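You operate a simulated robot arm through the tools that you are given. There is no shell and no other tool. Be economical: measure what you need, move in short steps, check, and stop when the job is done.

The job below is to be done with a simulated two-armed robot. You get a single attempt, and the scene is never put back.

TASK
Take the blue brush and leave it on the lower shelf of the tall rack. Put the yellow pad on the shelf under bench fifty-seven. Take the red bottle and leave it on top of the green spool. Take the red driver and put it on the shelf under steel bench. Take the beige box on the top of the grey cart and put it away on the second red shelf from the bottom. Fetch the pink pad and set it on the bench twenty-nine. Open the top left clear drawer. The order is free. Set down upright: red bottle, beige box.

The check looks at the end state, three seconds after you hand in, the way a careful person would. Anything else that was tipped, shoved, dropped, spilled or broken makes it a failure.

THE ROBOT
Two 6-joint arms with two-finger parallel grippers on one trunk, on a base that drives. Base frame: it is fixed to the floor where the robot stands at the start and does not move with it; the origin is under the middle of the robot, x ahead of it, y to its left, z up. Units: m, degrees, N and s.
The left shoulder is at the start at [0.06, 0.187, 0.847], the right one opposite. With the tool pointing down near the work surface each hand reaches from about 0.26 to 0.62 m from the robot's upright axis, wherever it stands, measured 20 degrees to its own side. Places, roughly: beige box [0.75, 3.5, 0.75]; bench twenty-nine [1.9, 3.6, 0.8]; blue brush (14x5x6 cm) [0.7, 0.1, 0.8]; green spool (8x8x8 cm) [1.1, 0.7, 0.8]; lower shelf of the tall rack [-2.1, -0.6, 0.4]; pink pad (16x7x4 cm) [0.1, 5.2, 0.6]; red bottle (4x4x10 cm) [1.3, 0.9, 0.8]; red driver (5x5x14 cm) [0.6, 1.1, 0.9]; second red shelf [-2.1, 1.9, 0.8]; shelf under bench fifty-seven [4.8, 2.6, 0.3]; shelf under steel bench [-2, 3.5, 0.3]; top left clear drawer [0.6, 7.2, 1.2]; yellow pad (16x7x4 cm) [1.2, -0.8, 0.8]. Payload 1.57 kg a hand.
The tool frame of a hand sits at the grasp point between the pads (the TCP): z along the fingers, y along the line on which they close. The tips reach 0.03 m beyond it. Largest opening 0.11 m; finger width 0.024, thickness 0.012; the body of the gripper, 0.048 by 0.112 m, starts 0.078 m behind the TCP.
Orientation is that of the tool frame in the base frame, as [roll, pitch, yaw] about the fixed x, y, z axes, in that order (R = Rz(yaw) Ry(pitch) Rx(roll)). With the fingers straight down and closing along the base's y, the tool's x points along the base's -x, its y along +y and its z along -z.

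THE INTERFACE
- The arms move only by the tool arm_command. It takes "left_rows", "right_rows" or both (then of equal length, played together; a hand with none holds still); each is a list of rows, each an object of numbers (a shift or turn left out is 0, a gripper value left out holds the last): "wx", "wy", "wz": the turn, a rotation vector about the base's x, y, z in rad; "x", "y", "z": the shift along the base's x, y, z in m; "hand": the finger opening in m, from 0 to 0.11. In form: [{"wx": .., "wy": .., "wz": .., "x": .., "y": .., "z": .., "hand": ..}, ...]. A call has 1 to 8 rows; each row shifts and turns the commanded pose from where the row before left it. Each row takes 0.2 s and may step no farther than 0.05 m and 8.6 degrees from the row before; otherwise, or with a gripper value out of range, the whole call is refused. Where a pose cannot be reached the arm comes as near as it can. A force on the tool above 40 N (or 10 N above the force at the start of the call, whichever is more), or a blocked arm, ends the call early, and 0.2 s more pass. Each finger travels about 0.153 m/s and halts on what it meets, pressing with about 37 N; the grip force reading is that of the motor and also rises with nothing between the fingers. The clock runs only during rows and for 0.2 s after the last one: add rows that do not move to give the fingers time. The reply holds the time, the measured pose of the TCP, the force on the tool along the base axes, the opening and the grip force, in the units named above and with some noise, with the torque about the TCP (base axes, N m) and any sound that the robot's microphone picked up.
- Cameras (640 x 400 px; columns grow to the right, rows downward): "scene" is now at [0.0274, 0.0156, 1.4039]; the picture's right is [0.17, -0.99, 0.00], its down [-0.59, -0.10, -0.80] and it looks along [0.79, 0.14, -0.60] (base axes); focal length 259 px, centre (320, 200). "left" rides on the left gripper at [0.07, -0.016, -0.141] in its tool frame; the picture's right is [0.23, 0.97, 0.00], its down [-0.86, 0.20, -0.48] and it looks along [-0.47, 0.11, 0.88] (tool axes); focal length 222 px, centre (320, 200). "right" rides on the right gripper at [0.07, 0.016, -0.141] in its tool frame; the picture's right is [-0.23, 0.97, 0.00], its down [-0.86, -0.20, -0.48] and it looks along [-0.47, -0.11, 0.88] (tool axes); focal length 222 px, centre (320, 200). There is no depth. A picture from a camera that has moved, and an enlarged one, comes with that camera's place and axes in the base frame and with its lens.
- snapshot(camera): a new picture of that camera. No time passes.
- move_column(by): slides the trunk up (or, below 0, down) by that many m; the arms and the scene camera ride with it, the base frame stays. It gives what a move gives, with no picture.
- base_move(legs): drives the robot by 1 to 6 legs, each [ahead, left, turn to the left] in m, m and degrees, along the robot's own axes; the way and the turn of a leg run together, so that a leg with both is an arc; at most 1.5 m and 180 degrees a leg. The arms and the cameras ride along, it lands a little off, and it stops where it bumps. It gives what a move gives.
- pan_tilt(pan, tilt): turns the head with the scene camera to pan (to the left, within 86 degrees either way) and tilt (down, from -29 to 69), counted from straight ahead of the robot. It gives what a move gives.
- zoom(camera, box): a new picture of the part [left, top, right, bottom] of that camera's present view, enlarged. No time passes.
- close_job(): hands the job in; it is judged then, once.

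Work in short steps. Places have to be worked out from the pictures, the camera data and where the tool is seen: move nearer, look again, correct. Check each grasp and each placing, and mend what went wrong. You have 196 turns and 172 pictures in all, those below and enlarged ones among them. Open the grippers and draw the arms clear of the work before you hand the job in, unless the task says otherwise; then end with one line.

The tools are called after "Request:" as a command line: name --argument value ..., lists and objects as JSON in quotes. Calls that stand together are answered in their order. arm_command: Moves the arms, as the interface text tells. Its arguments: {"type":"object","properties":{"left_rows":{"type":"array"},"right_rows":{"type":"array"}},"required":[]} The other tools are called the same way: move_column (by) slides the trunk up or down; base_move (legs) drives the base; pan_tilt (pan, tilt) turns the head that bears the scene camera; snapshot (camera) takes a picture; zoom (camera, box) takes an enlarged picture of a part of a camera's view; close_job () hands the job in.

At the start:

```text
clock: 0.0
left_eef_pos: [0.3804, 0.1999, 1.0861]
left_ee_rot: [-179.9, 0.0, -179.9]
left_contact_force: [-0.3, 1.6, 0.3]
left_moment: [0.01, -0.02, 0.02]
left_grip_width: 0.1101
left_grasp_force: 0.0
right_eef_pos: [0.3356, -0.0705, 1.0262]
right_ee_rot: [180.0, 0.0, 179.9]
right_contact_force: [0.4, 0.3, 0.5]
right_moment: [0.01, -0.01, -0.02]
right_grip_width: 0.1101
right_grasp_force: 0.0
trunk travel left (down, up): [-0.475, 0.515]
robot x, y, heading: [-0.0022, 0.0028, -0.2]
head pan, tilt: [9.8, 36.8]
```

scene: 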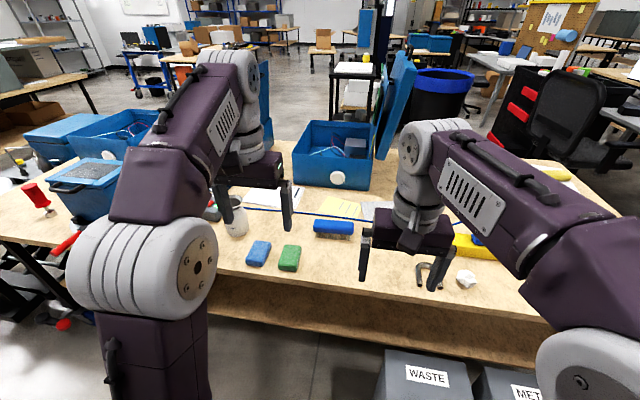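
right: 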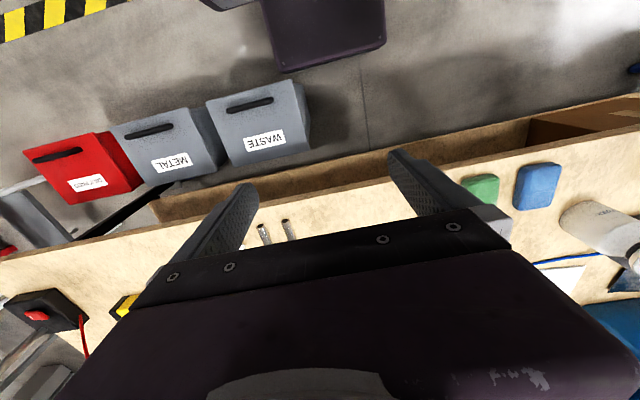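
left: 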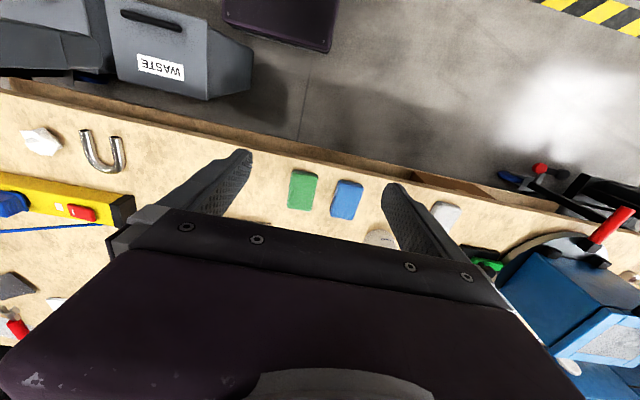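

I start by looking closer at the bench in front of me to identify the brush and other objects.

Request:
zoom --camera "scene" --box '[200, 120, 640, 395]'

Request:
zoom --camera "scene" --box '[0, 0, 320, 200]'

Request:
zoom --camera "scene" --box '[320, 0, 640, 200]'

```text
1.45 times, centred on (420, 258) of scene
camera zoom: at [0.0274, 0.0156, 1.4039], right [0.17, -0.99, 0.0], down [-0.59, -0.1, -0.8], along [0.79, 0.14, -0.6], focal length 377 px, centre (174, 116)
```

zoom: 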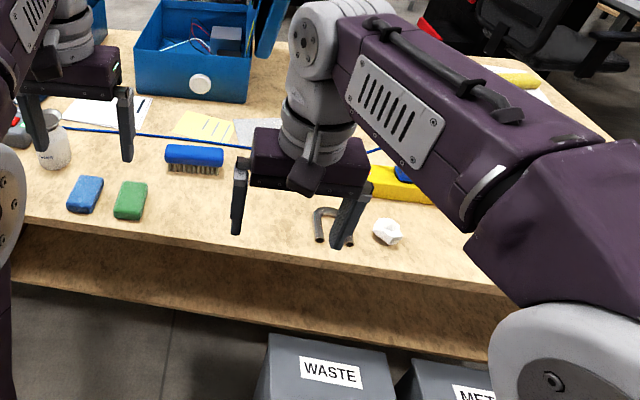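

```text
2.00 times, centred on (160, 100) of scene
camera zoom: at [0.0274, 0.0156, 1.4039], right [0.17, -0.99, 0.0], down [-0.59, -0.1, -0.8], along [0.79, 0.14, -0.6], focal length 518 px, centre (640, 400)
```

zoom: 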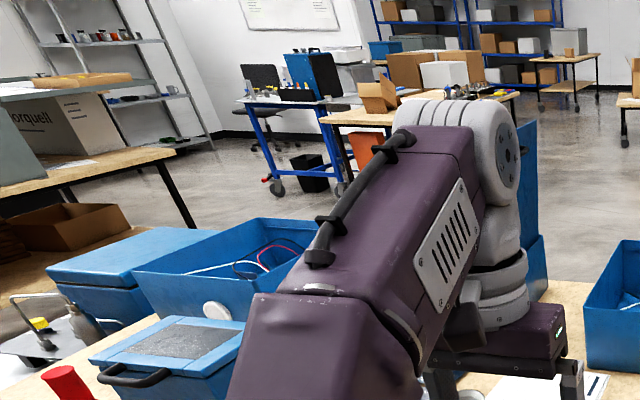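

```text
2.00 times, centred on (480, 100) of scene
camera zoom: at [0.0274, 0.0156, 1.4039], right [0.17, -0.99, 0.0], down [-0.59, -0.1, -0.8], along [0.79, 0.14, -0.6], focal length 518 px, centre (0, 400)
```

zoom: 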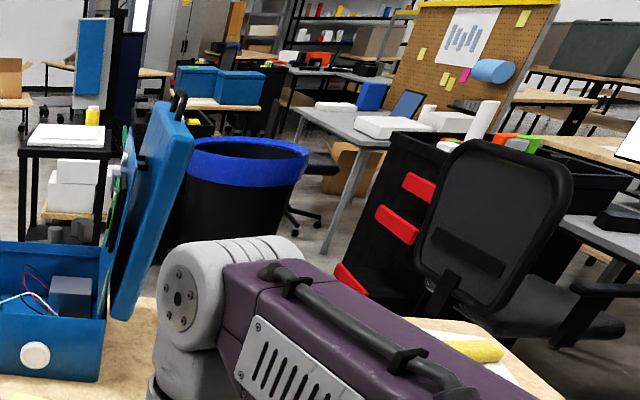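

I judge the brush at about (0.68, 0.08), out of reach from here, so I'll need to drive a little. First I look down at the floor near the base and left along the bench.

Request:
pan_tilt --pan 60 --tilt 40

Request:
snapshot --camera "scene"

Request:
pan_tilt --pan 0 --tilt 69

Request:
snapshot --camera "scene"

```text
clock: 1.2
left_eef_pos: [0.3814, 0.1994, 1.0867]
left_ee_rot: [179.9, 0.0, -179.9]
left_contact_force: [0.1, 0.2, 0.1]
left_moment: [-0.03, -0.01, 0.01]
left_grip_width: 0.1099
left_grasp_force: 0.1
right_eef_pos: [0.3359, -0.0719, 1.0271]
right_ee_rot: [180.0, 0.0, -179.9]
right_contact_force: [1.5, 0.9, 0.0]
right_moment: [-0.02, 0.03, -0.01]
right_grip_width: 0.11
right_grasp_force: 0.1
trunk travel left (down, up): [-0.475, 0.515]
robot x, y, heading: [-0.0004, -0.0004, -0.1]
head pan, tilt: [60.0, 40.0]
```

```text
165 pictures are left
camera scene: at [-0.0157, 0.0743, 1.3991], right [0.87, -0.5, 0.0], down [-0.32, -0.56, -0.77], along [0.38, 0.66, -0.64], focal length 259 px, centre (320, 200)
```

scene: 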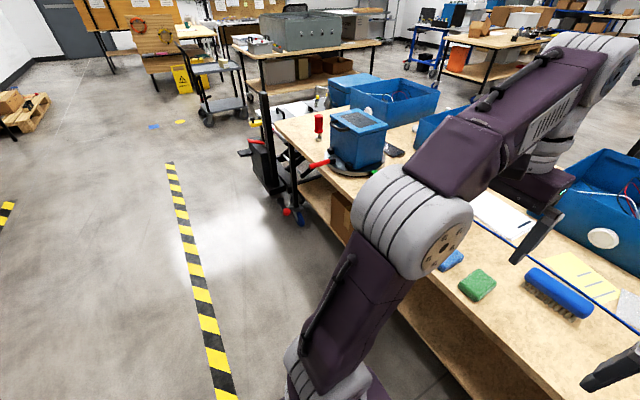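

```text
clock: 2.5
left_eef_pos: [0.3814, 0.2007, 1.0869]
left_ee_rot: [-180.0, -0.1, 180.0]
left_contact_force: [-0.3, 0.3, 0.3]
left_moment: [0.01, 0.0, 0.0]
left_grip_width: 0.1098
left_grasp_force: 0.1
right_eef_pos: [0.3353, -0.0714, 1.0274]
right_ee_rot: [-180.0, -0.1, 180.0]
right_contact_force: [-0.4, -0.4, 1.0]
right_moment: [-0.01, 0.03, -0.02]
right_grip_width: 0.1101
right_grasp_force: 0.1
trunk travel left (down, up): [-0.475, 0.515]
robot x, y, heading: [-0.0012, -0.0023, 0.1]
head pan, tilt: [0.0, 68.8]
```

```text
164 pictures are left
camera scene: at [-0.0024, 0.0008, 1.363], right [0.0, -1.0, 0.0], down [-0.93, 0.0, -0.36], along [0.36, 0.0, -0.93], focal length 259 px, centre (320, 200)
```

scene: 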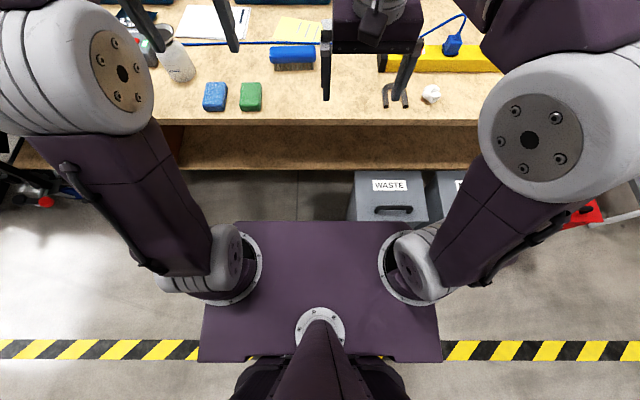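

The brush sits at about (0.67, 0.08) and the bench edge is at x≈0.46; waste bins lie at y<-0.13, so I drive left and slightly ahead to put my right shoulder in front of the brush.

Request:
base_move --legs '[[0, 0.26, 0], [0.11, 0, 0]]'

Request:
snapshot --camera "right"

```text
clock: 5.1
left_eef_pos: [0.4921, 0.4577, 1.0861]
left_ee_rot: [-179.9, -0.1, -179.8]
left_contact_force: [0.1, 0.8, -0.6]
left_moment: [0.01, 0.02, -0.03]
left_grip_width: 0.1099
left_grasp_force: 0.1
right_eef_pos: [0.4483, 0.1867, 1.0271]
right_ee_rot: [-180.0, -0.1, -179.7]
right_contact_force: [0.0, -0.4, -0.1]
right_moment: [0.02, 0.04, -0.05]
right_grip_width: 0.1102
right_grasp_force: 0.1
trunk travel left (down, up): [-0.475, 0.515]
robot x, y, heading: [0.1124, 0.2541, -0.1]
head pan, tilt: [0.0, 68.8]
```

```text
163 pictures are left
camera right: at [0.3784, 0.2018, 1.1681], right [0.22, 0.97, 0.0], down [0.86, -0.2, 0.48], along [0.47, -0.11, -0.88], focal length 222 px, centre (320, 200)
```

right: 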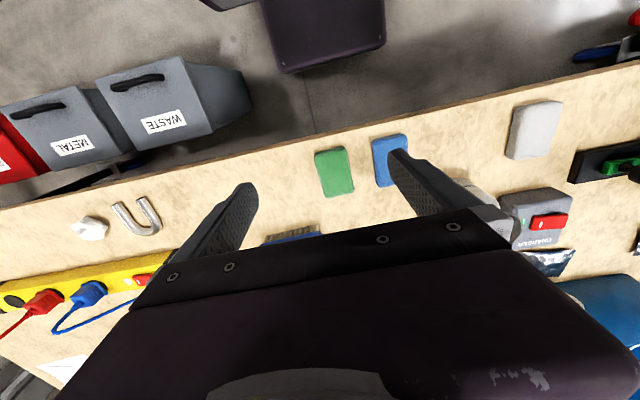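

Brush seen partly behind the gripper. I move the right hand over it and turn the fingers to close along x.

Request:
arm_command --right_rows '[{"x": 0.028, "y": -0.013, "wz": -0.147}, {"x": 0.028, "y": -0.013, "wz": -0.147}, {"x": 0.028, "y": -0.013, "wz": -0.147}, {"x": 0.028, "y": -0.013, "wz": -0.147}, {"x": 0.028, "y": -0.013, "wz": -0.147}, {"x": 0.028, "y": -0.013, "wz": -0.147}, {"x": 0.028, "y": -0.013, "wz": -0.147}, {"x": 0.025, "y": -0.013, "wz": -0.147}]'

Request:
arm_command --right_rows '[{"wz": -0.132, "z": -0.02}, {"wz": -0.132, "z": -0.02}, {"wz": -0.131, "z": -0.02}, {}]'

Request:
snapshot --camera "right"

Request:
snapshot --camera "scene"

```text
clock: 6.9
left_eef_pos: [0.4927, 0.4571, 1.0863]
left_ee_rot: [-179.9, 0.0, -179.8]
left_contact_force: [-0.4, 0.4, -0.2]
left_moment: [-0.01, 0.03, -0.01]
left_grip_width: 0.11
left_grasp_force: 0.0
right_eef_pos: [0.6263, 0.079, 0.9978]
right_ee_rot: [-180.0, 0.0, 112.8]
right_contact_force: [-0.3, -0.4, -0.3]
right_moment: [0.0, 0.02, -0.01]
right_grip_width: 0.1101
right_grasp_force: 0.1
right hand out of reach, approached as far as the arm can: row 6, 7, 8
trunk travel left (down, up): [-0.475, 0.515]
robot x, y, heading: [0.1113, 0.2601, 0.1]
head pan, tilt: [0.0, 68.8]
```

```text
clock: 7.9
left_eef_pos: [0.4908, 0.4585, 1.0871]
left_ee_rot: [-180.0, 0.0, -179.8]
left_contact_force: [0.7, 0.1, -0.3]
left_moment: [-0.03, -0.03, -0.02]
left_grip_width: 0.1102
left_grasp_force: 0.1
right_eef_pos: [0.6243, 0.0775, 0.9396]
right_ee_rot: [-180.0, 0.0, 90.2]
right_contact_force: [0.7, -0.2, 0.8]
right_moment: [0.02, 0.03, 0.03]
right_grip_width: 0.11
right_grasp_force: 0.1
trunk travel left (down, up): [-0.475, 0.515]
robot x, y, heading: [0.1086, 0.2596, 0.3]
head pan, tilt: [0.0, 68.8]
```

```text
162 pictures are left
camera right: at [0.6408, 0.1484, 1.0808], right [0.97, -0.22, 0.0], down [-0.2, -0.86, 0.48], along [-0.11, -0.47, -0.88], focal length 222 px, centre (320, 200)
```

right: 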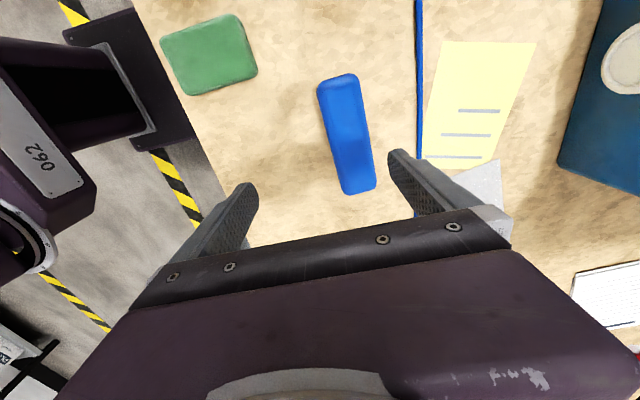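

```text
161 pictures are left
camera scene: at [0.1091, 0.2573, 1.363], right [0.0, -1.0, 0.0], down [-0.93, 0.0, -0.36], along [0.36, 0.0, -0.93], focal length 259 px, centre (320, 200)
```

scene: 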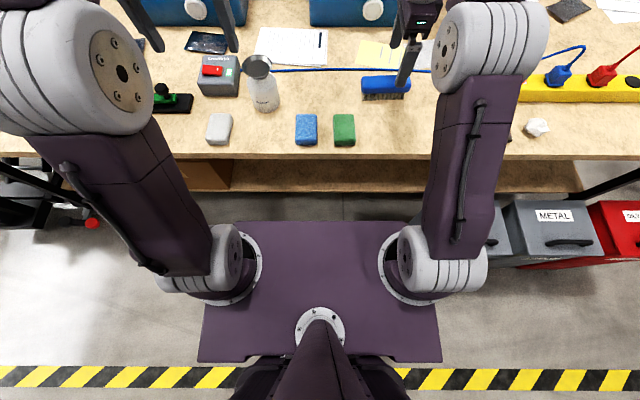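

Brush centre works out at about (0.66, 0.08), aligned with y. The arm is near its reach, so I drive 4 cm ahead, then lower.

Request:
base_move --legs '[[0.04, 0, 0]]'

Request:
arm_command --right_rows '[{"z": -0.04}, {"z": -0.04}, {"z": -0.02}, {}]'

Request:
snapshot --camera "right"

```text
clock: 8.8
left_eef_pos: [0.5335, 0.4586, 1.0864]
left_ee_rot: [180.0, -0.1, -179.8]
left_contact_force: [-0.4, -0.4, -0.9]
left_moment: [-0.02, 0.05, 0.0]
left_grip_width: 0.11
left_grasp_force: 0.0
right_eef_pos: [0.6677, 0.0793, 0.9399]
right_ee_rot: [-179.9, 0.1, 90.2]
right_contact_force: [0.2, -0.4, 0.2]
right_moment: [-0.04, 0.04, -0.01]
right_grip_width: 0.1101
right_grasp_force: 0.1
trunk travel left (down, up): [-0.475, 0.515]
robot x, y, heading: [0.1551, 0.257, 0.5]
head pan, tilt: [0.0, 68.8]
```

```text
clock: 9.8
left_eef_pos: [0.5326, 0.4593, 1.0867]
left_ee_rot: [179.9, 0.0, -179.7]
left_contact_force: [-0.4, 0.0, 0.8]
left_moment: [0.01, -0.02, 0.02]
left_grip_width: 0.1101
left_grasp_force: 0.1
right_eef_pos: [0.6655, 0.0768, 0.8372]
right_ee_rot: [-179.9, 0.0, 90.2]
right_contact_force: [0.0, -0.2, -0.3]
right_moment: [0.04, 0.0, 0.03]
right_grip_width: 0.1099
right_grasp_force: 0.0
trunk travel left (down, up): [-0.475, 0.515]
robot x, y, heading: [0.1509, 0.2541, 0.1]
head pan, tilt: [0.0, 68.8]
```

```text
160 pictures are left
camera right: at [0.6824, 0.1473, 0.9787], right [0.97, -0.22, 0.0], down [-0.2, -0.86, 0.48], along [-0.11, -0.47, -0.88], focal length 222 px, centre (320, 200)
```

right: 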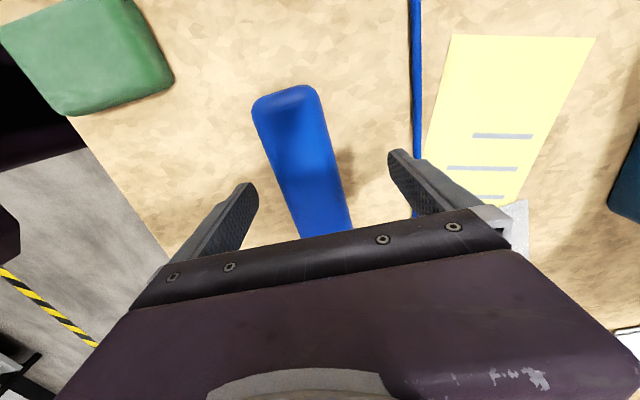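

Brush is between the fingers; lower 3.5 cm and close.

Request:
arm_command --right_rows '[{"z": -0.02}, {"z": -0.015}, {"hand": 0.03}, {"hand": 0.03}, {"hand": 0.03}, {"hand": 0.03}]'

Request:
arm_command --right_rows '[{"z": 0.04, "hand": 0.03}, {"z": 0.04}, {"z": 0.04}, {}]'

Request:
snapshot --camera "right"

```text
clock: 10.5
left_eef_pos: [0.5319, 0.4589, 1.0868]
left_ee_rot: [-179.9, 0.1, -179.8]
left_contact_force: [0.3, -0.6, -0.8]
left_moment: [-0.02, 0.0, 0.0]
left_grip_width: 0.11
left_grasp_force: 0.1
right_eef_pos: [0.6642, 0.0768, 0.8111]
right_ee_rot: [179.7, 0.0, 90.3]
right_contact_force: [-2.8, 0.6, 6.5]
right_moment: [-0.03, -0.92, 0.08]
right_grip_width: 0.0464
right_grasp_force: 4.2
trunk travel left (down, up): [-0.475, 0.515]
robot x, y, heading: [0.1549, 0.2577, 0.1]
head pan, tilt: [0.0, 68.8]
stopped in row 3 (right hand): the force on the tool passed its limit at 45 N (the readings are from after the stop); the commanded pose is now the measured one
```

```text
clock: 11.5
left_eef_pos: [0.5321, 0.4581, 1.0863]
left_ee_rot: [180.0, -0.1, -179.8]
left_contact_force: [0.7, 0.4, -0.7]
left_moment: [0.0, 0.01, -0.01]
left_grip_width: 0.1101
left_grasp_force: 0.0
right_eef_pos: [0.6616, 0.0779, 0.9277]
right_ee_rot: [-180.0, -0.1, 90.2]
right_contact_force: [0.2, 0.1, -1.2]
right_moment: [-0.02, 0.03, 0.0]
right_grip_width: 0.0456
right_grasp_force: 37.5
trunk travel left (down, up): [-0.475, 0.515]
robot x, y, heading: [0.1552, 0.2583, 0.4]
head pan, tilt: [0.0, 68.8]
```

```text
159 pictures are left
camera right: at [0.6779, 0.1476, 1.069], right [0.97, -0.22, 0.0], down [-0.2, -0.86, 0.48], along [-0.11, -0.47, -0.88], focal length 222 px, centre (320, 200)
```

right: 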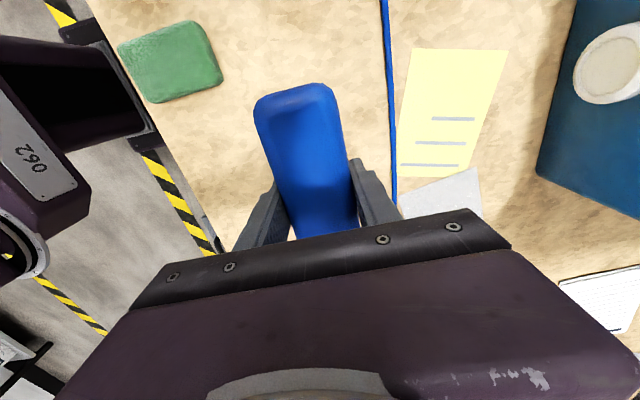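

Brush is held. I tuck the right hand in, then move left toward the driver and look.

Request:
arm_command --right_rows '[{"z": 0.03, "x": -0.02}, {"z": 0.03, "x": -0.03}, {"x": -0.04}, {"x": -0.04}, {"x": -0.03}, {}]'

Request:
base_move --legs '[[-0.04, 0, 0], [0, 0.4, 0]]'

Request:
pan_tilt --pan 45 --tilt 55

Request:
snapshot --camera "scene"

Request:
snapshot --camera "left"

```text
clock: 12.9
left_eef_pos: [0.5336, 0.4575, 1.087]
left_ee_rot: [-180.0, 0.0, -179.8]
left_contact_force: [-0.2, -0.1, -0.5]
left_moment: [-0.01, 0.02, -0.03]
left_grip_width: 0.1102
left_grasp_force: 0.1
right_eef_pos: [0.5072, 0.0783, 0.986]
right_ee_rot: [179.8, 0.0, 90.2]
right_contact_force: [0.3, 0.4, -1.6]
right_moment: [0.03, 0.03, -0.02]
right_grip_width: 0.0457
right_grasp_force: 37.1
trunk travel left (down, up): [-0.475, 0.515]
robot x, y, heading: [0.1521, 0.2584, 0.3]
head pan, tilt: [0.0, 68.8]
```

```text
clock: 15.9
left_eef_pos: [0.4931, 0.8642, 1.0862]
left_ee_rot: [180.0, 0.1, 179.9]
left_contact_force: [-0.5, -0.2, -0.1]
left_moment: [-0.01, 0.02, 0.04]
left_grip_width: 0.11
left_grasp_force: 0.0
right_eef_pos: [0.4665, 0.484, 0.9852]
right_ee_rot: [179.9, 0.1, 90.0]
right_contact_force: [0.2, 1.0, -1.2]
right_moment: [-0.01, -0.02, 0.0]
right_grip_width: 0.0451
right_grasp_force: 36.9
trunk travel left (down, up): [-0.475, 0.515]
robot x, y, heading: [0.1071, 0.6636, -0.4]
head pan, tilt: [0.0, 68.8]
```

```text
clock: 17.0
left_eef_pos: [0.4929, 0.8656, 1.0868]
left_ee_rot: [180.0, -0.1, 180.0]
left_contact_force: [0.4, 0.4, -0.9]
left_moment: [-0.02, 0.02, 0.0]
left_grip_width: 0.1101
left_grasp_force: 0.1
right_eef_pos: [0.4647, 0.4848, 0.9857]
right_ee_rot: [179.9, 0.0, 90.1]
right_contact_force: [0.9, -0.7, -1.4]
right_moment: [0.0, 0.01, -0.01]
right_grip_width: 0.0454
right_grasp_force: 37.5
trunk travel left (down, up): [-0.475, 0.515]
robot x, y, heading: [0.1109, 0.6664, -0.4]
head pan, tilt: [45.0, 55.0]
```

```text
158 pictures are left
camera scene: at [0.1044, 0.7167, 1.3784], right [0.71, -0.71, 0.0], down [-0.58, -0.58, -0.57], along [0.41, 0.4, -0.82], focal length 259 px, centre (320, 200)
```

scene: 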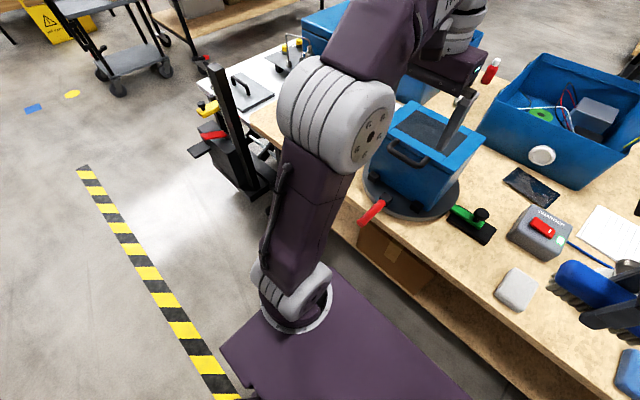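

```text
157 pictures are left
camera left: at [0.4235, 0.8481, 1.2271], right [-0.23, 0.97, 0.0], down [0.86, 0.2, 0.48], along [0.47, 0.11, -0.88], focal length 222 px, centre (320, 200)
```

left: 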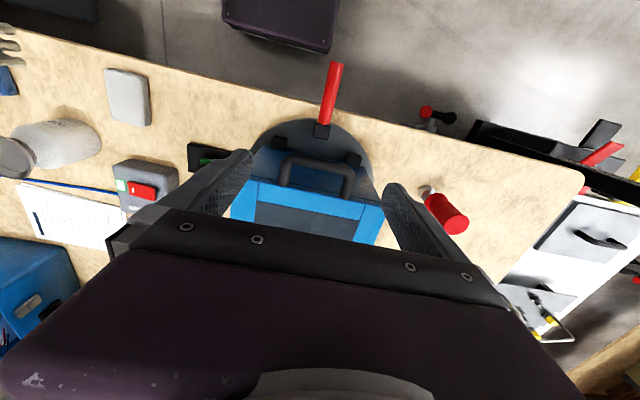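

The driver stands at about (0.58, 1.13). I zoom in to see its shape.

Request:
zoom --camera "scene" --box '[430, 30, 550, 105]'

Request:
zoom --camera "left" --box '[380, 150, 500, 225]'

```text
5.33 times, centred on (490, 68) of scene
camera zoom: at [0.1044, 0.7167, 1.3784], right [0.71, -0.71, 0.0], down [-0.58, -0.58, -0.57], along [0.41, 0.4, -0.82], focal length 1382 px, centre (-587, 907)
```

zoom: 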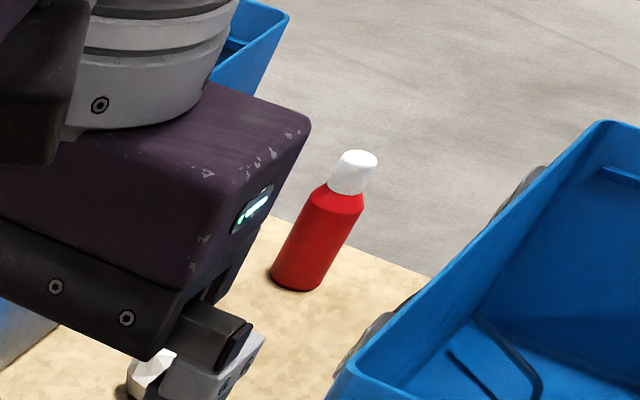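

```text
5.33 times, centred on (440, 188) of left
camera zoom: at [0.4235, 0.8481, 1.2271], right [-0.23, 0.97, 0.0], down [0.86, 0.2, 0.48], along [0.47, 0.11, -0.88], focal length 1185 px, centre (-320, 267)
```

zoom: 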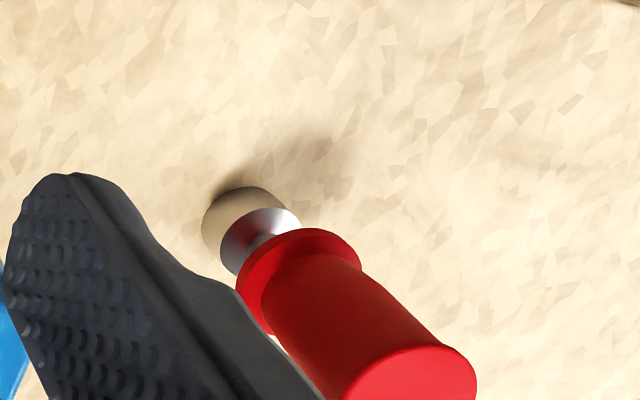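

The driver has a red grip on a metal foot. I'll grasp it with a horizontal left hand (camera on top), so first I move base back/left and spin the left wrist.

Request:
base_move --legs '[[-0.1, 0, 0], [0, 0.3, 0]]'

Request:
arm_command --left_rows '[{"wz": -0.15}, {"wz": -0.15}, {"wz": -0.15}, {"wz": -0.15}, {"wz": -0.15}, {"wz": -0.15}, {"wz": -0.15}, {"wz": -0.15}]'

Request:
arm_command --left_rows '[{"wz": -0.15}, {"wz": -0.15}, {"wz": -0.15}, {"wz": -0.15}, {"wz": -0.15}, {"wz": -0.15}, {"wz": -0.15}, {"wz": -0.15}]'

Request:
arm_command --left_rows '[{"wz": -0.15}, {"wz": -0.15}, {"wz": -0.15}, {"wz": -0.145}, {"wz": -0.145}, {}]'

```text
clock: 19.9
left_eef_pos: [0.3896, 1.1764, 1.0869]
left_ee_rot: [-180.0, 0.0, -179.7]
left_contact_force: [-0.1, 0.1, 0.1]
left_moment: [0.0, 0.01, 0.03]
left_grip_width: 0.11
left_grasp_force: 0.2
right_eef_pos: [0.3629, 0.7966, 0.9859]
right_ee_rot: [179.9, 0.1, 90.3]
right_contact_force: [0.0, 0.1, -1.2]
right_moment: [0.0, -0.02, -0.01]
right_grip_width: 0.0454
right_grasp_force: 37.3
trunk travel left (down, up): [-0.475, 0.515]
robot x, y, heading: [0.0108, 0.9757, 0.1]
head pan, tilt: [45.0, 55.0]
```

```text
clock: 21.6
left_eef_pos: [0.3892, 1.176, 1.0861]
left_ee_rot: [180.0, 0.0, 111.4]
left_contact_force: [0.3, -0.5, 0.6]
left_moment: [-0.01, 0.0, -0.04]
left_grip_width: 0.1101
left_grasp_force: 0.0
right_eef_pos: [0.3634, 0.7964, 0.985]
right_ee_rot: [179.9, 0.0, 90.3]
right_contact_force: [0.7, -0.3, -1.0]
right_moment: [0.0, -0.02, 0.01]
right_grip_width: 0.0456
right_grasp_force: 37.1
trunk travel left (down, up): [-0.475, 0.515]
robot x, y, heading: [0.0096, 0.9756, -0.0]
head pan, tilt: [45.0, 55.0]
```

```text
clock: 23.4
left_eef_pos: [0.3897, 1.1761, 1.087]
left_ee_rot: [179.9, 0.0, 42.7]
left_contact_force: [-0.4, -0.1, -0.2]
left_moment: [-0.03, 0.04, -0.01]
left_grip_width: 0.1099
left_grasp_force: 0.0
right_eef_pos: [0.3635, 0.7956, 0.9853]
right_ee_rot: [179.9, 0.0, 90.3]
right_contact_force: [-0.3, 0.2, -2.0]
right_moment: [-0.01, 0.02, 0.01]
right_grip_width: 0.0454
right_grasp_force: 36.8
trunk travel left (down, up): [-0.475, 0.515]
robot x, y, heading: [0.011, 0.9774, 0.3]
head pan, tilt: [45.0, 55.0]
```

```text
clock: 24.9
left_eef_pos: [0.3852, 1.1263, 1.083]
left_ee_rot: [-179.9, -0.1, 0.8]
left_contact_force: [-0.4, -0.2, 0.1]
left_moment: [0.02, 0.03, -0.01]
left_grip_width: 0.1101
left_grasp_force: 0.1
left hand out of reach, approached as far as the arm can: row 4, 5
right_eef_pos: [0.3636, 0.797, 0.986]
right_ee_rot: [179.8, 0.1, 90.3]
right_contact_force: [0.0, 0.0, -1.8]
right_moment: [-0.03, 0.0, 0.0]
right_grip_width: 0.0455
right_grasp_force: 37.5
trunk travel left (down, up): [-0.475, 0.515]
robot x, y, heading: [0.0102, 0.9759, 0.0]
head pan, tilt: [45.0, 55.0]
```

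Nearly at the wrist's limit but tool x now points ahead. Now I pitch the hand to horizontal.

Request:
arm_command --left_rows '[{"wy": -0.15}, {"wy": -0.15}, {"wy": -0.15}, {"wy": -0.15}, {"wy": -0.15}, {"wy": -0.15}]'

Request:
arm_command --left_rows '[{"wy": -0.15}, {"wy": -0.15}, {"wy": -0.15}, {"wy": -0.15}, {}]'

Request:
snapshot --camera "left"

Request:
snapshot --camera "scene"

```text
clock: 26.2
left_eef_pos: [0.4497, 1.1093, 1.095]
left_ee_rot: [179.4, -51.5, 0.7]
left_contact_force: [-0.2, 0.0, -0.4]
left_moment: [-0.04, -0.01, -0.03]
left_grip_width: 0.11
left_grasp_force: 0.0
left hand out of reach, approached as far as the arm can: row 4, 5, 6
right_eef_pos: [0.3641, 0.7961, 0.9857]
right_ee_rot: [180.0, 0.0, 90.2]
right_contact_force: [0.6, 0.1, -1.0]
right_moment: [0.02, -0.02, 0.0]
right_grip_width: 0.0455
right_grasp_force: 37.1
trunk travel left (down, up): [-0.475, 0.515]
robot x, y, heading: [0.0082, 0.9731, 0.4]
head pan, tilt: [45.0, 55.0]
```

```text
clock: 27.4
left_eef_pos: [0.4788, 1.1025, 1.0923]
left_ee_rot: [173.7, -86.0, 6.3]
left_contact_force: [-0.2, 0.0, 0.3]
left_moment: [0.04, -0.01, 0.02]
left_grip_width: 0.1099
left_grasp_force: 0.1
left hand out of reach, approached as far as the arm can: row 1, 2
right_eef_pos: [0.3621, 0.796, 0.9862]
right_ee_rot: [179.9, 0.1, 90.2]
right_contact_force: [0.1, -0.2, -0.6]
right_moment: [-0.01, 0.02, 0.02]
right_grip_width: 0.0458
right_grasp_force: 36.8
trunk travel left (down, up): [-0.475, 0.515]
robot x, y, heading: [0.0117, 0.9784, 0.3]
head pan, tilt: [45.0, 55.0]
```

```text
154 pictures are left
camera left: at [0.3421, 1.1174, 1.1703], right [0.02, -0.97, 0.23], down [-0.54, -0.21, -0.82], along [0.84, -0.11, -0.53], focal length 222 px, centre (320, 200)
```

left: 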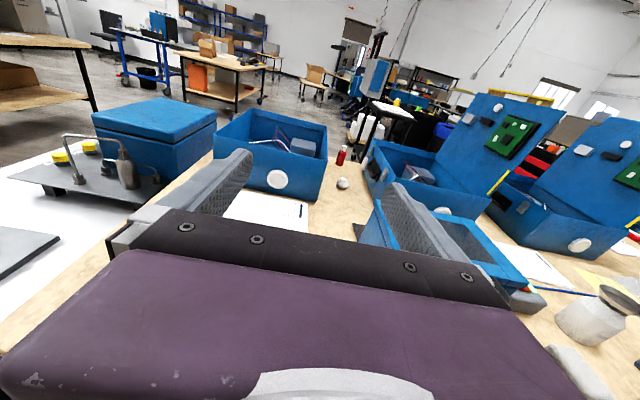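

```text
153 pictures are left
camera scene: at [0.0013, 1.0264, 1.3785], right [0.71, -0.7, 0.0], down [-0.58, -0.58, -0.57], along [0.4, 0.41, -0.82], focal length 259 px, centre (320, 200)
```

scene: 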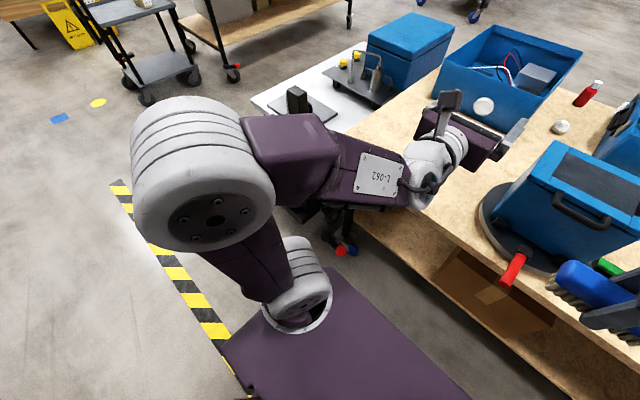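

The hand is horizontal at (0.479, 1.10, 1.09). The driver is hidden below it; I pull back a bit and lower to handle height.

Request:
arm_command --left_rows '[{"x": -0.02, "y": 0.01, "z": -0.03}, {"x": -0.02, "y": 0.01, "z": -0.04}, {}]'

Request:
snapshot --camera "left"

```text
clock: 28.2
left_eef_pos: [0.4767, 1.1069, 1.0631]
left_ee_rot: [173.7, -85.9, 6.3]
left_contact_force: [0.6, 0.5, 0.2]
left_moment: [0.01, -0.02, 0.0]
left_grip_width: 0.11
left_grasp_force: 0.1
left hand out of reach, approached as far as the arm can: row 1, 2
right_eef_pos: [0.3627, 0.7974, 0.9861]
right_ee_rot: [179.9, 0.1, 90.3]
right_contact_force: [-0.3, 0.1, -1.3]
right_moment: [-0.01, 0.03, -0.01]
right_grip_width: 0.0453
right_grasp_force: 36.4
trunk travel left (down, up): [-0.475, 0.515]
robot x, y, heading: [0.0073, 0.974, 0.3]
head pan, tilt: [45.0, 55.0]
```

```text
152 pictures are left
camera left: at [0.3412, 1.1232, 1.141], right [0.02, -0.97, 0.23], down [-0.54, -0.21, -0.82], along [0.84, -0.11, -0.53], focal length 222 px, centre (320, 200)
```

left: 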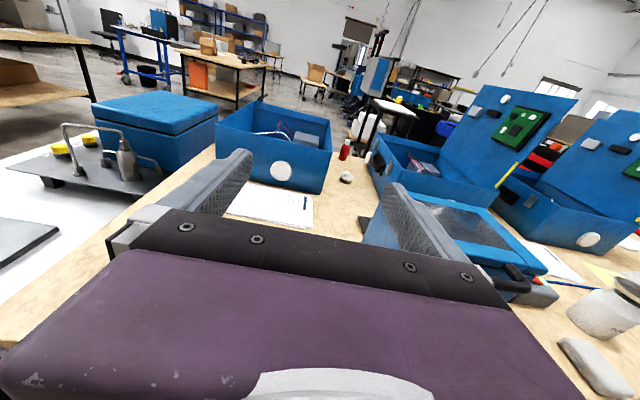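

The arm can't fold closer than 0.47 m ahead of the axis in this posture, so I back the base up, lower the hand, and then will drive in.

Request:
base_move --legs '[[-0.14, 0.02, 0]]'

Request:
arm_command --left_rows '[{"z": -0.04}, {"z": -0.04}, {"z": -0.04}, {"z": -0.04}, {"z": -0.025}, {}]'

Request:
snapshot --camera "left"

Request:
snapshot --camera "scene"

```text
clock: 29.6
left_eef_pos: [0.3386, 1.1259, 1.0622]
left_ee_rot: [173.8, -85.9, 6.3]
left_contact_force: [-0.3, -0.8, -0.2]
left_moment: [-0.02, 0.01, -0.02]
left_grip_width: 0.1101
left_grasp_force: 0.0
right_eef_pos: [0.2228, 0.8154, 0.9864]
right_ee_rot: [180.0, 0.0, 90.3]
right_contact_force: [0.1, 0.3, -1.0]
right_moment: [0.0, -0.04, 0.0]
right_grip_width: 0.0455
right_grasp_force: 37.0
trunk travel left (down, up): [-0.475, 0.515]
robot x, y, heading: [-0.1309, 0.9944, 0.2]
head pan, tilt: [45.0, 55.0]
```

```text
clock: 31.0
left_eef_pos: [0.381, 1.1128, 0.8934]
left_ee_rot: [173.6, -85.8, 6.4]
left_contact_force: [-0.7, 0.0, 0.2]
left_moment: [0.01, 0.01, 0.01]
left_grip_width: 0.1096
left_grasp_force: 0.1
left hand out of reach, approached as far as the arm can: row 1, 2, 3
right_eef_pos: [0.2247, 0.8151, 0.9849]
right_ee_rot: [180.0, -0.1, 90.3]
right_contact_force: [0.2, 0.2, -0.4]
right_moment: [-0.02, -0.01, -0.02]
right_grip_width: 0.0454
right_grasp_force: 36.8
trunk travel left (down, up): [-0.475, 0.515]
robot x, y, heading: [-0.1235, 0.9952, 0.4]
head pan, tilt: [45.0, 55.0]
```

```text
151 pictures are left
camera left: at [0.2462, 1.1285, 0.9726], right [0.02, -0.97, 0.23], down [-0.54, -0.21, -0.82], along [0.84, -0.11, -0.53], focal length 222 px, centre (320, 200)
```

left: 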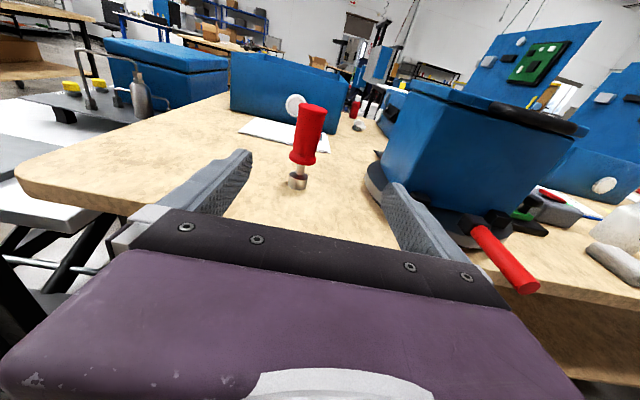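

```text
150 pictures are left
camera scene: at [-0.1376, 1.0456, 1.3785], right [0.71, -0.7, 0.0], down [-0.58, -0.58, -0.57], along [0.4, 0.41, -0.82], focal length 259 px, centre (320, 200)
```

scene: 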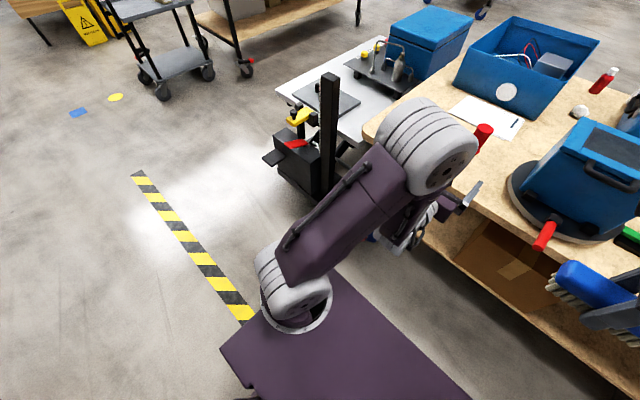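

The driver stands at (0.585, 1.13). I drive 12 cm ahead, shift the hand 1.7 cm left and 2.5 cm down, and look again.

Request:
base_move --legs '[[0.12, 0.0, 0]]'

Request:
arm_command --left_rows '[{"y": 0.017, "z": -0.013}, {"z": -0.012}, {}]'

Request:
snapshot --camera "left"

```text
clock: 32.2
left_eef_pos: [0.5039, 1.1145, 0.8935]
left_ee_rot: [174.0, -85.8, 6.2]
left_contact_force: [0.2, 0.0, -0.4]
left_moment: [-0.01, -0.04, -0.01]
left_grip_width: 0.11
left_grasp_force: 0.0
right_eef_pos: [0.3482, 0.8163, 0.9852]
right_ee_rot: [-180.0, 0.0, 90.5]
right_contact_force: [-1.1, 0.3, -1.6]
right_moment: [0.04, 0.06, 0.0]
right_grip_width: 0.0456
right_grasp_force: 36.7
trunk travel left (down, up): [-0.475, 0.515]
robot x, y, heading: [-0.0077, 0.9959, 0.5]
head pan, tilt: [45.0, 55.0]
```

```text
clock: 33.0
left_eef_pos: [0.5006, 1.1257, 0.8702]
left_ee_rot: [173.7, -85.9, 6.6]
left_contact_force: [-0.2, 0.5, 0.0]
left_moment: [-0.03, -0.01, 0.01]
left_grip_width: 0.1097
left_grasp_force: 0.2
left hand out of reach, approached as far as the arm can: row 1
right_eef_pos: [0.3462, 0.817, 0.9863]
right_ee_rot: [179.9, 0.1, 90.5]
right_contact_force: [0.7, 0.8, -2.2]
right_moment: [0.01, -0.01, -0.01]
right_grip_width: 0.0457
right_grasp_force: 37.6
trunk travel left (down, up): [-0.475, 0.515]
robot x, y, heading: [-0.0051, 0.9958, 0.2]
head pan, tilt: [45.0, 55.0]
```

```text
149 pictures are left
camera left: at [0.3652, 1.141, 0.9487], right [0.02, -0.97, 0.23], down [-0.54, -0.21, -0.82], along [0.84, -0.11, -0.53], focal length 222 px, centre (320, 200)
```

left: 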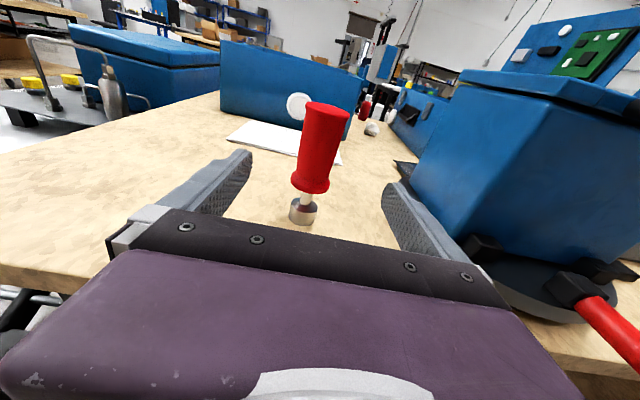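

The driver is centred between the fingers; advance 8.3 cm and close.

Request:
arm_command --left_rows '[{"x": 0.03, "y": 0.001}, {"x": 0.03, "y": 0.001}, {"x": 0.023}, {"hand": 0.02}, {"hand": 0.02}, {"hand": 0.02}, {"hand": 0.02}]'

Request:
snapshot --camera "left"

```text
clock: 34.6
left_eef_pos: [0.581, 1.1077, 0.8701]
left_ee_rot: [174.2, -85.9, 6.4]
left_contact_force: [2.5, 3.1, 2.8]
left_moment: [0.31, -0.14, -0.01]
left_grip_width: 0.0453
left_grasp_force: 37.2
left hand out of reach, approached as far as the arm can: row 1, 2, 3
right_eef_pos: [0.3465, 0.8174, 0.9846]
right_ee_rot: [179.9, 0.1, 90.5]
right_contact_force: [0.2, -0.7, -2.2]
right_moment: [0.0, 0.0, 0.01]
right_grip_width: 0.0451
right_grasp_force: 36.3
trunk travel left (down, up): [-0.475, 0.515]
robot x, y, heading: [-0.0077, 0.9936, 0.5]
head pan, tilt: [45.0, 55.0]
```

```text
148 pictures are left
camera left: at [0.4452, 1.1233, 0.9483], right [0.03, -0.97, 0.23], down [-0.54, -0.21, -0.82], along [0.84, -0.1, -0.53], focal length 222 px, centre (320, 200)
```

left: 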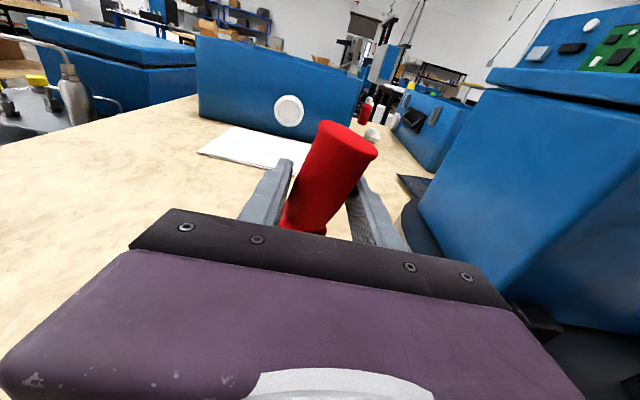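

The driver is gripped, tilted only slightly. Lift it.

Request:
arm_command --left_rows '[{"z": 0.03}, {"z": 0.04}, {"z": 0.04}, {"z": 0.03}, {}]'

Request:
base_move --legs '[[-0.4, 0, 0]]'

Request:
snapshot --camera "left"

Request:
pan_tilt --pan 60 --tilt 20

Request:
snapshot --camera "scene"

```text
clock: 35.8
left_eef_pos: [0.5799, 1.1085, 1.0128]
left_ee_rot: [174.2, -85.8, 6.1]
left_contact_force: [-0.2, -0.6, -0.9]
left_moment: [-0.01, 0.0, 0.0]
left_grip_width: 0.0438
left_grasp_force: 36.5
right_eef_pos: [0.3472, 0.8189, 0.9848]
right_ee_rot: [-180.0, 0.0, 90.5]
right_contact_force: [-0.3, 0.6, -0.7]
right_moment: [0.0, 0.04, -0.03]
right_grip_width: 0.0456
right_grasp_force: 37.1
trunk travel left (down, up): [-0.475, 0.515]
robot x, y, heading: [-0.0079, 0.9946, 0.2]
head pan, tilt: [45.0, 55.0]
```

```text
clock: 38.3
left_eef_pos: [0.1842, 1.102, 1.0115]
left_ee_rot: [173.9, -85.8, 5.8]
left_contact_force: [0.1, 0.2, -2.2]
left_moment: [0.01, 0.03, -0.01]
left_grip_width: 0.0431
left_grasp_force: 36.8
right_eef_pos: [-0.0513, 0.8125, 0.9864]
right_ee_rot: [179.9, 0.0, 90.1]
right_contact_force: [-0.7, 0.5, -1.6]
right_moment: [-0.05, -0.05, 0.0]
right_grip_width: 0.0454
right_grasp_force: 36.8
trunk travel left (down, up): [-0.475, 0.515]
robot x, y, heading: [-0.4046, 0.9944, -0.1]
head pan, tilt: [45.0, 55.0]
```

```text
147 pictures are left
camera left: at [0.0479, 1.12, 1.0912], right [0.01, -0.97, 0.23], down [-0.54, -0.2, -0.82], along [0.84, -0.12, -0.53], focal length 222 px, centre (320, 200)
```

left: 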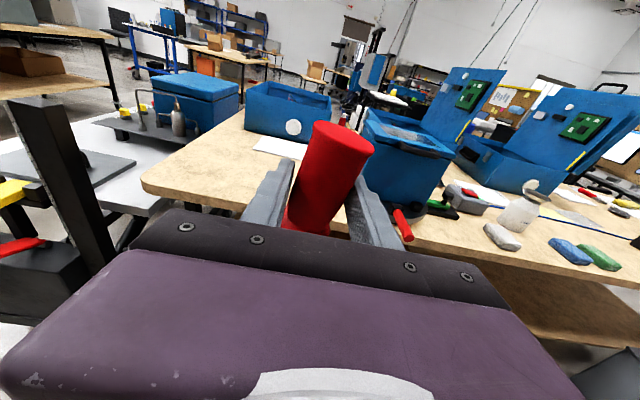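

```text
clock: 39.3
left_eef_pos: [0.1843, 1.103, 1.0121]
left_ee_rot: [174.0, -85.9, 5.8]
left_contact_force: [0.3, -0.2, -1.1]
left_moment: [-0.03, 0.04, 0.01]
left_grip_width: 0.0427
left_grasp_force: 37.5
right_eef_pos: [-0.05, 0.8133, 0.9859]
right_ee_rot: [179.9, 0.1, 90.1]
right_contact_force: [0.2, 0.0, -1.5]
right_moment: [-0.01, 0.0, 0.0]
right_grip_width: 0.0454
right_grasp_force: 36.9
trunk travel left (down, up): [-0.475, 0.515]
robot x, y, heading: [-0.4039, 0.9918, 0.2]
head pan, tilt: [60.0, 20.0]
```

```text
146 pictures are left
camera scene: at [-0.4159, 1.0743, 1.4305], right [0.87, -0.5, 0.0], down [-0.17, -0.3, -0.94], along [0.47, 0.81, -0.34], focal length 259 px, centre (320, 200)
```

scene: 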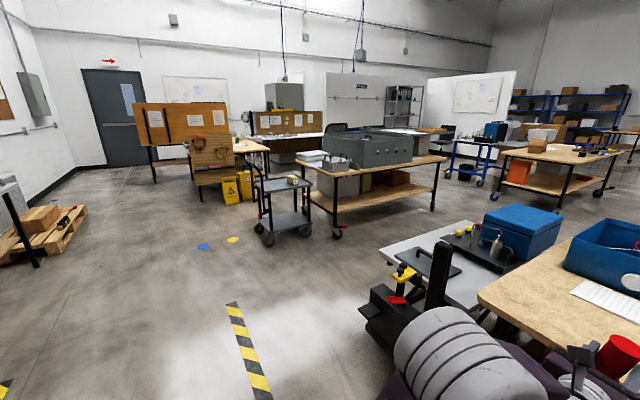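

Both items are held. Now I turn around to face the racks behind me (x≈-2.1).

Request:
base_move --legs '[[0, 0, 90], [0, 0, 90]]'

Request:
pan_tilt --pan 0 --tilt 15

Request:
snapshot --camera "scene"

Request:
pan_tilt --pan 60 --tilt 20

Request:
snapshot --camera "scene"

Request:
pan_tilt --pan -60 --tilt 20

Request:
snapshot --camera "scene"

```text
clock: 47.1
left_eef_pos: [-1.0019, 0.9606, 1.0121]
left_ee_rot: [174.1, -85.8, 178.4]
left_contact_force: [-0.2, 0.2, -1.6]
left_moment: [0.01, -0.04, 0.02]
left_grip_width: 0.0395
left_grasp_force: 36.7
right_eef_pos: [-0.7319, 1.2186, 0.9861]
right_ee_rot: [179.9, 0.0, -97.3]
right_contact_force: [0.0, 0.1, -0.5]
right_moment: [0.0, 0.0, 0.0]
right_grip_width: 0.0454
right_grasp_force: 36.7
trunk travel left (down, up): [-0.475, 0.515]
robot x, y, heading: [-0.4043, 0.9908, 173.0]
head pan, tilt: [60.0, 20.0]
```

```text
clock: 48.4
left_eef_pos: [-1.0017, 0.9608, 1.0113]
left_ee_rot: [174.0, -85.9, 178.2]
left_contact_force: [1.1, -0.1, -2.6]
left_moment: [0.02, 0.01, 0.0]
left_grip_width: 0.0391
left_grasp_force: 37.1
right_eef_pos: [-0.7318, 1.2175, 0.9849]
right_ee_rot: [179.9, 0.2, -97.4]
right_contact_force: [0.2, -0.4, -0.3]
right_moment: [-0.02, -0.01, 0.05]
right_grip_width: 0.0457
right_grasp_force: 37.3
trunk travel left (down, up): [-0.475, 0.515]
robot x, y, heading: [-0.4035, 0.9936, 172.3]
head pan, tilt: [0.0, 15.0]
```

```text
145 pictures are left
camera scene: at [-0.4364, 0.998, 1.4387], right [0.13, 0.99, 0.0], down [0.26, -0.03, -0.97], along [-0.96, 0.12, -0.26], focal length 259 px, centre (320, 200)
```

scene: 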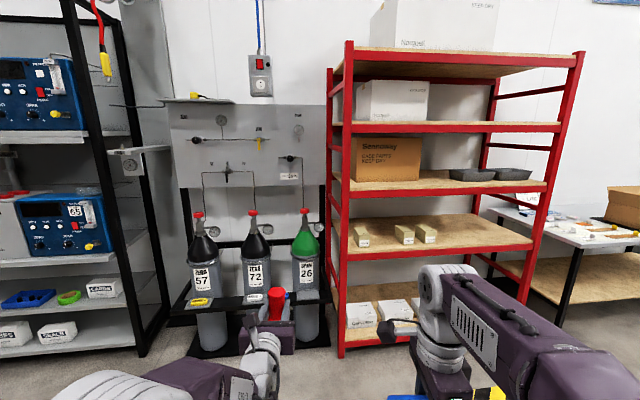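

```text
clock: 49.7
left_eef_pos: [-1.0023, 0.9611, 1.0122]
left_ee_rot: [174.1, -85.8, 178.2]
left_contact_force: [-0.6, 1.5, -2.1]
left_moment: [0.0, 0.01, 0.02]
left_grip_width: 0.0388
left_grasp_force: 37.3
right_eef_pos: [-0.7325, 1.2187, 0.985]
right_ee_rot: [179.8, 0.2, -97.4]
right_contact_force: [-0.5, -0.4, -1.7]
right_moment: [-0.01, 0.0, 0.01]
right_grip_width: 0.0452
right_grasp_force: 37.0
trunk travel left (down, up): [-0.475, 0.515]
robot x, y, heading: [-0.4039, 0.9932, 172.8]
head pan, tilt: [60.0, 20.0]
```

```text
144 pictures are left
camera scene: at [-0.4005, 0.9122, 1.4306], right [-0.79, 0.61, 0.0], down [0.21, 0.27, -0.94], along [-0.57, -0.75, -0.34], focal length 259 px, centre (320, 200)
```

scene: 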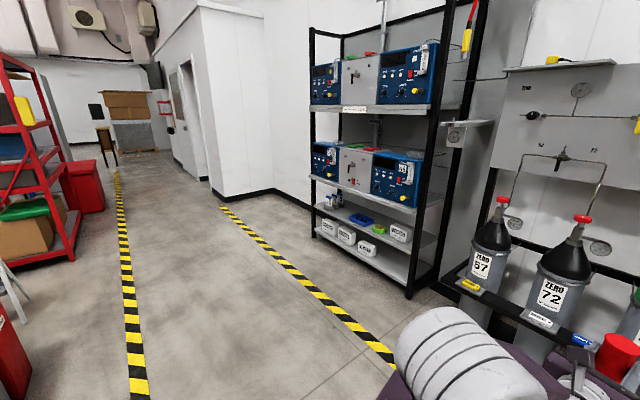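

```text
clock: 51.7
left_eef_pos: [-1.0018, 0.961, 1.0114]
left_ee_rot: [174.1, -85.8, 178.2]
left_contact_force: [-0.2, -0.3, -2.9]
left_moment: [-0.01, -0.03, 0.0]
left_grip_width: 0.0383
left_grasp_force: 36.8
right_eef_pos: [-0.7314, 1.2173, 0.9859]
right_ee_rot: [179.9, 0.1, -97.5]
right_contact_force: [-0.6, 1.1, -1.2]
right_moment: [-0.01, 0.01, -0.01]
right_grip_width: 0.0454
right_grasp_force: 36.8
trunk travel left (down, up): [-0.475, 0.515]
robot x, y, heading: [-0.4072, 0.9929, 172.7]
head pan, tilt: [-60.0, 20.0]
```

```text
143 pictures are left
camera scene: at [-0.3796, 1.072, 1.4306], right [0.92, 0.38, 0.0], down [0.13, -0.32, -0.94], along [-0.36, 0.87, -0.34], focal length 259 px, centre (320, 200)
```

scene: 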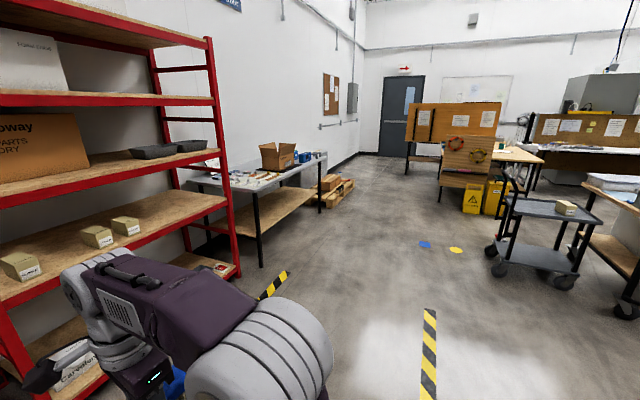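

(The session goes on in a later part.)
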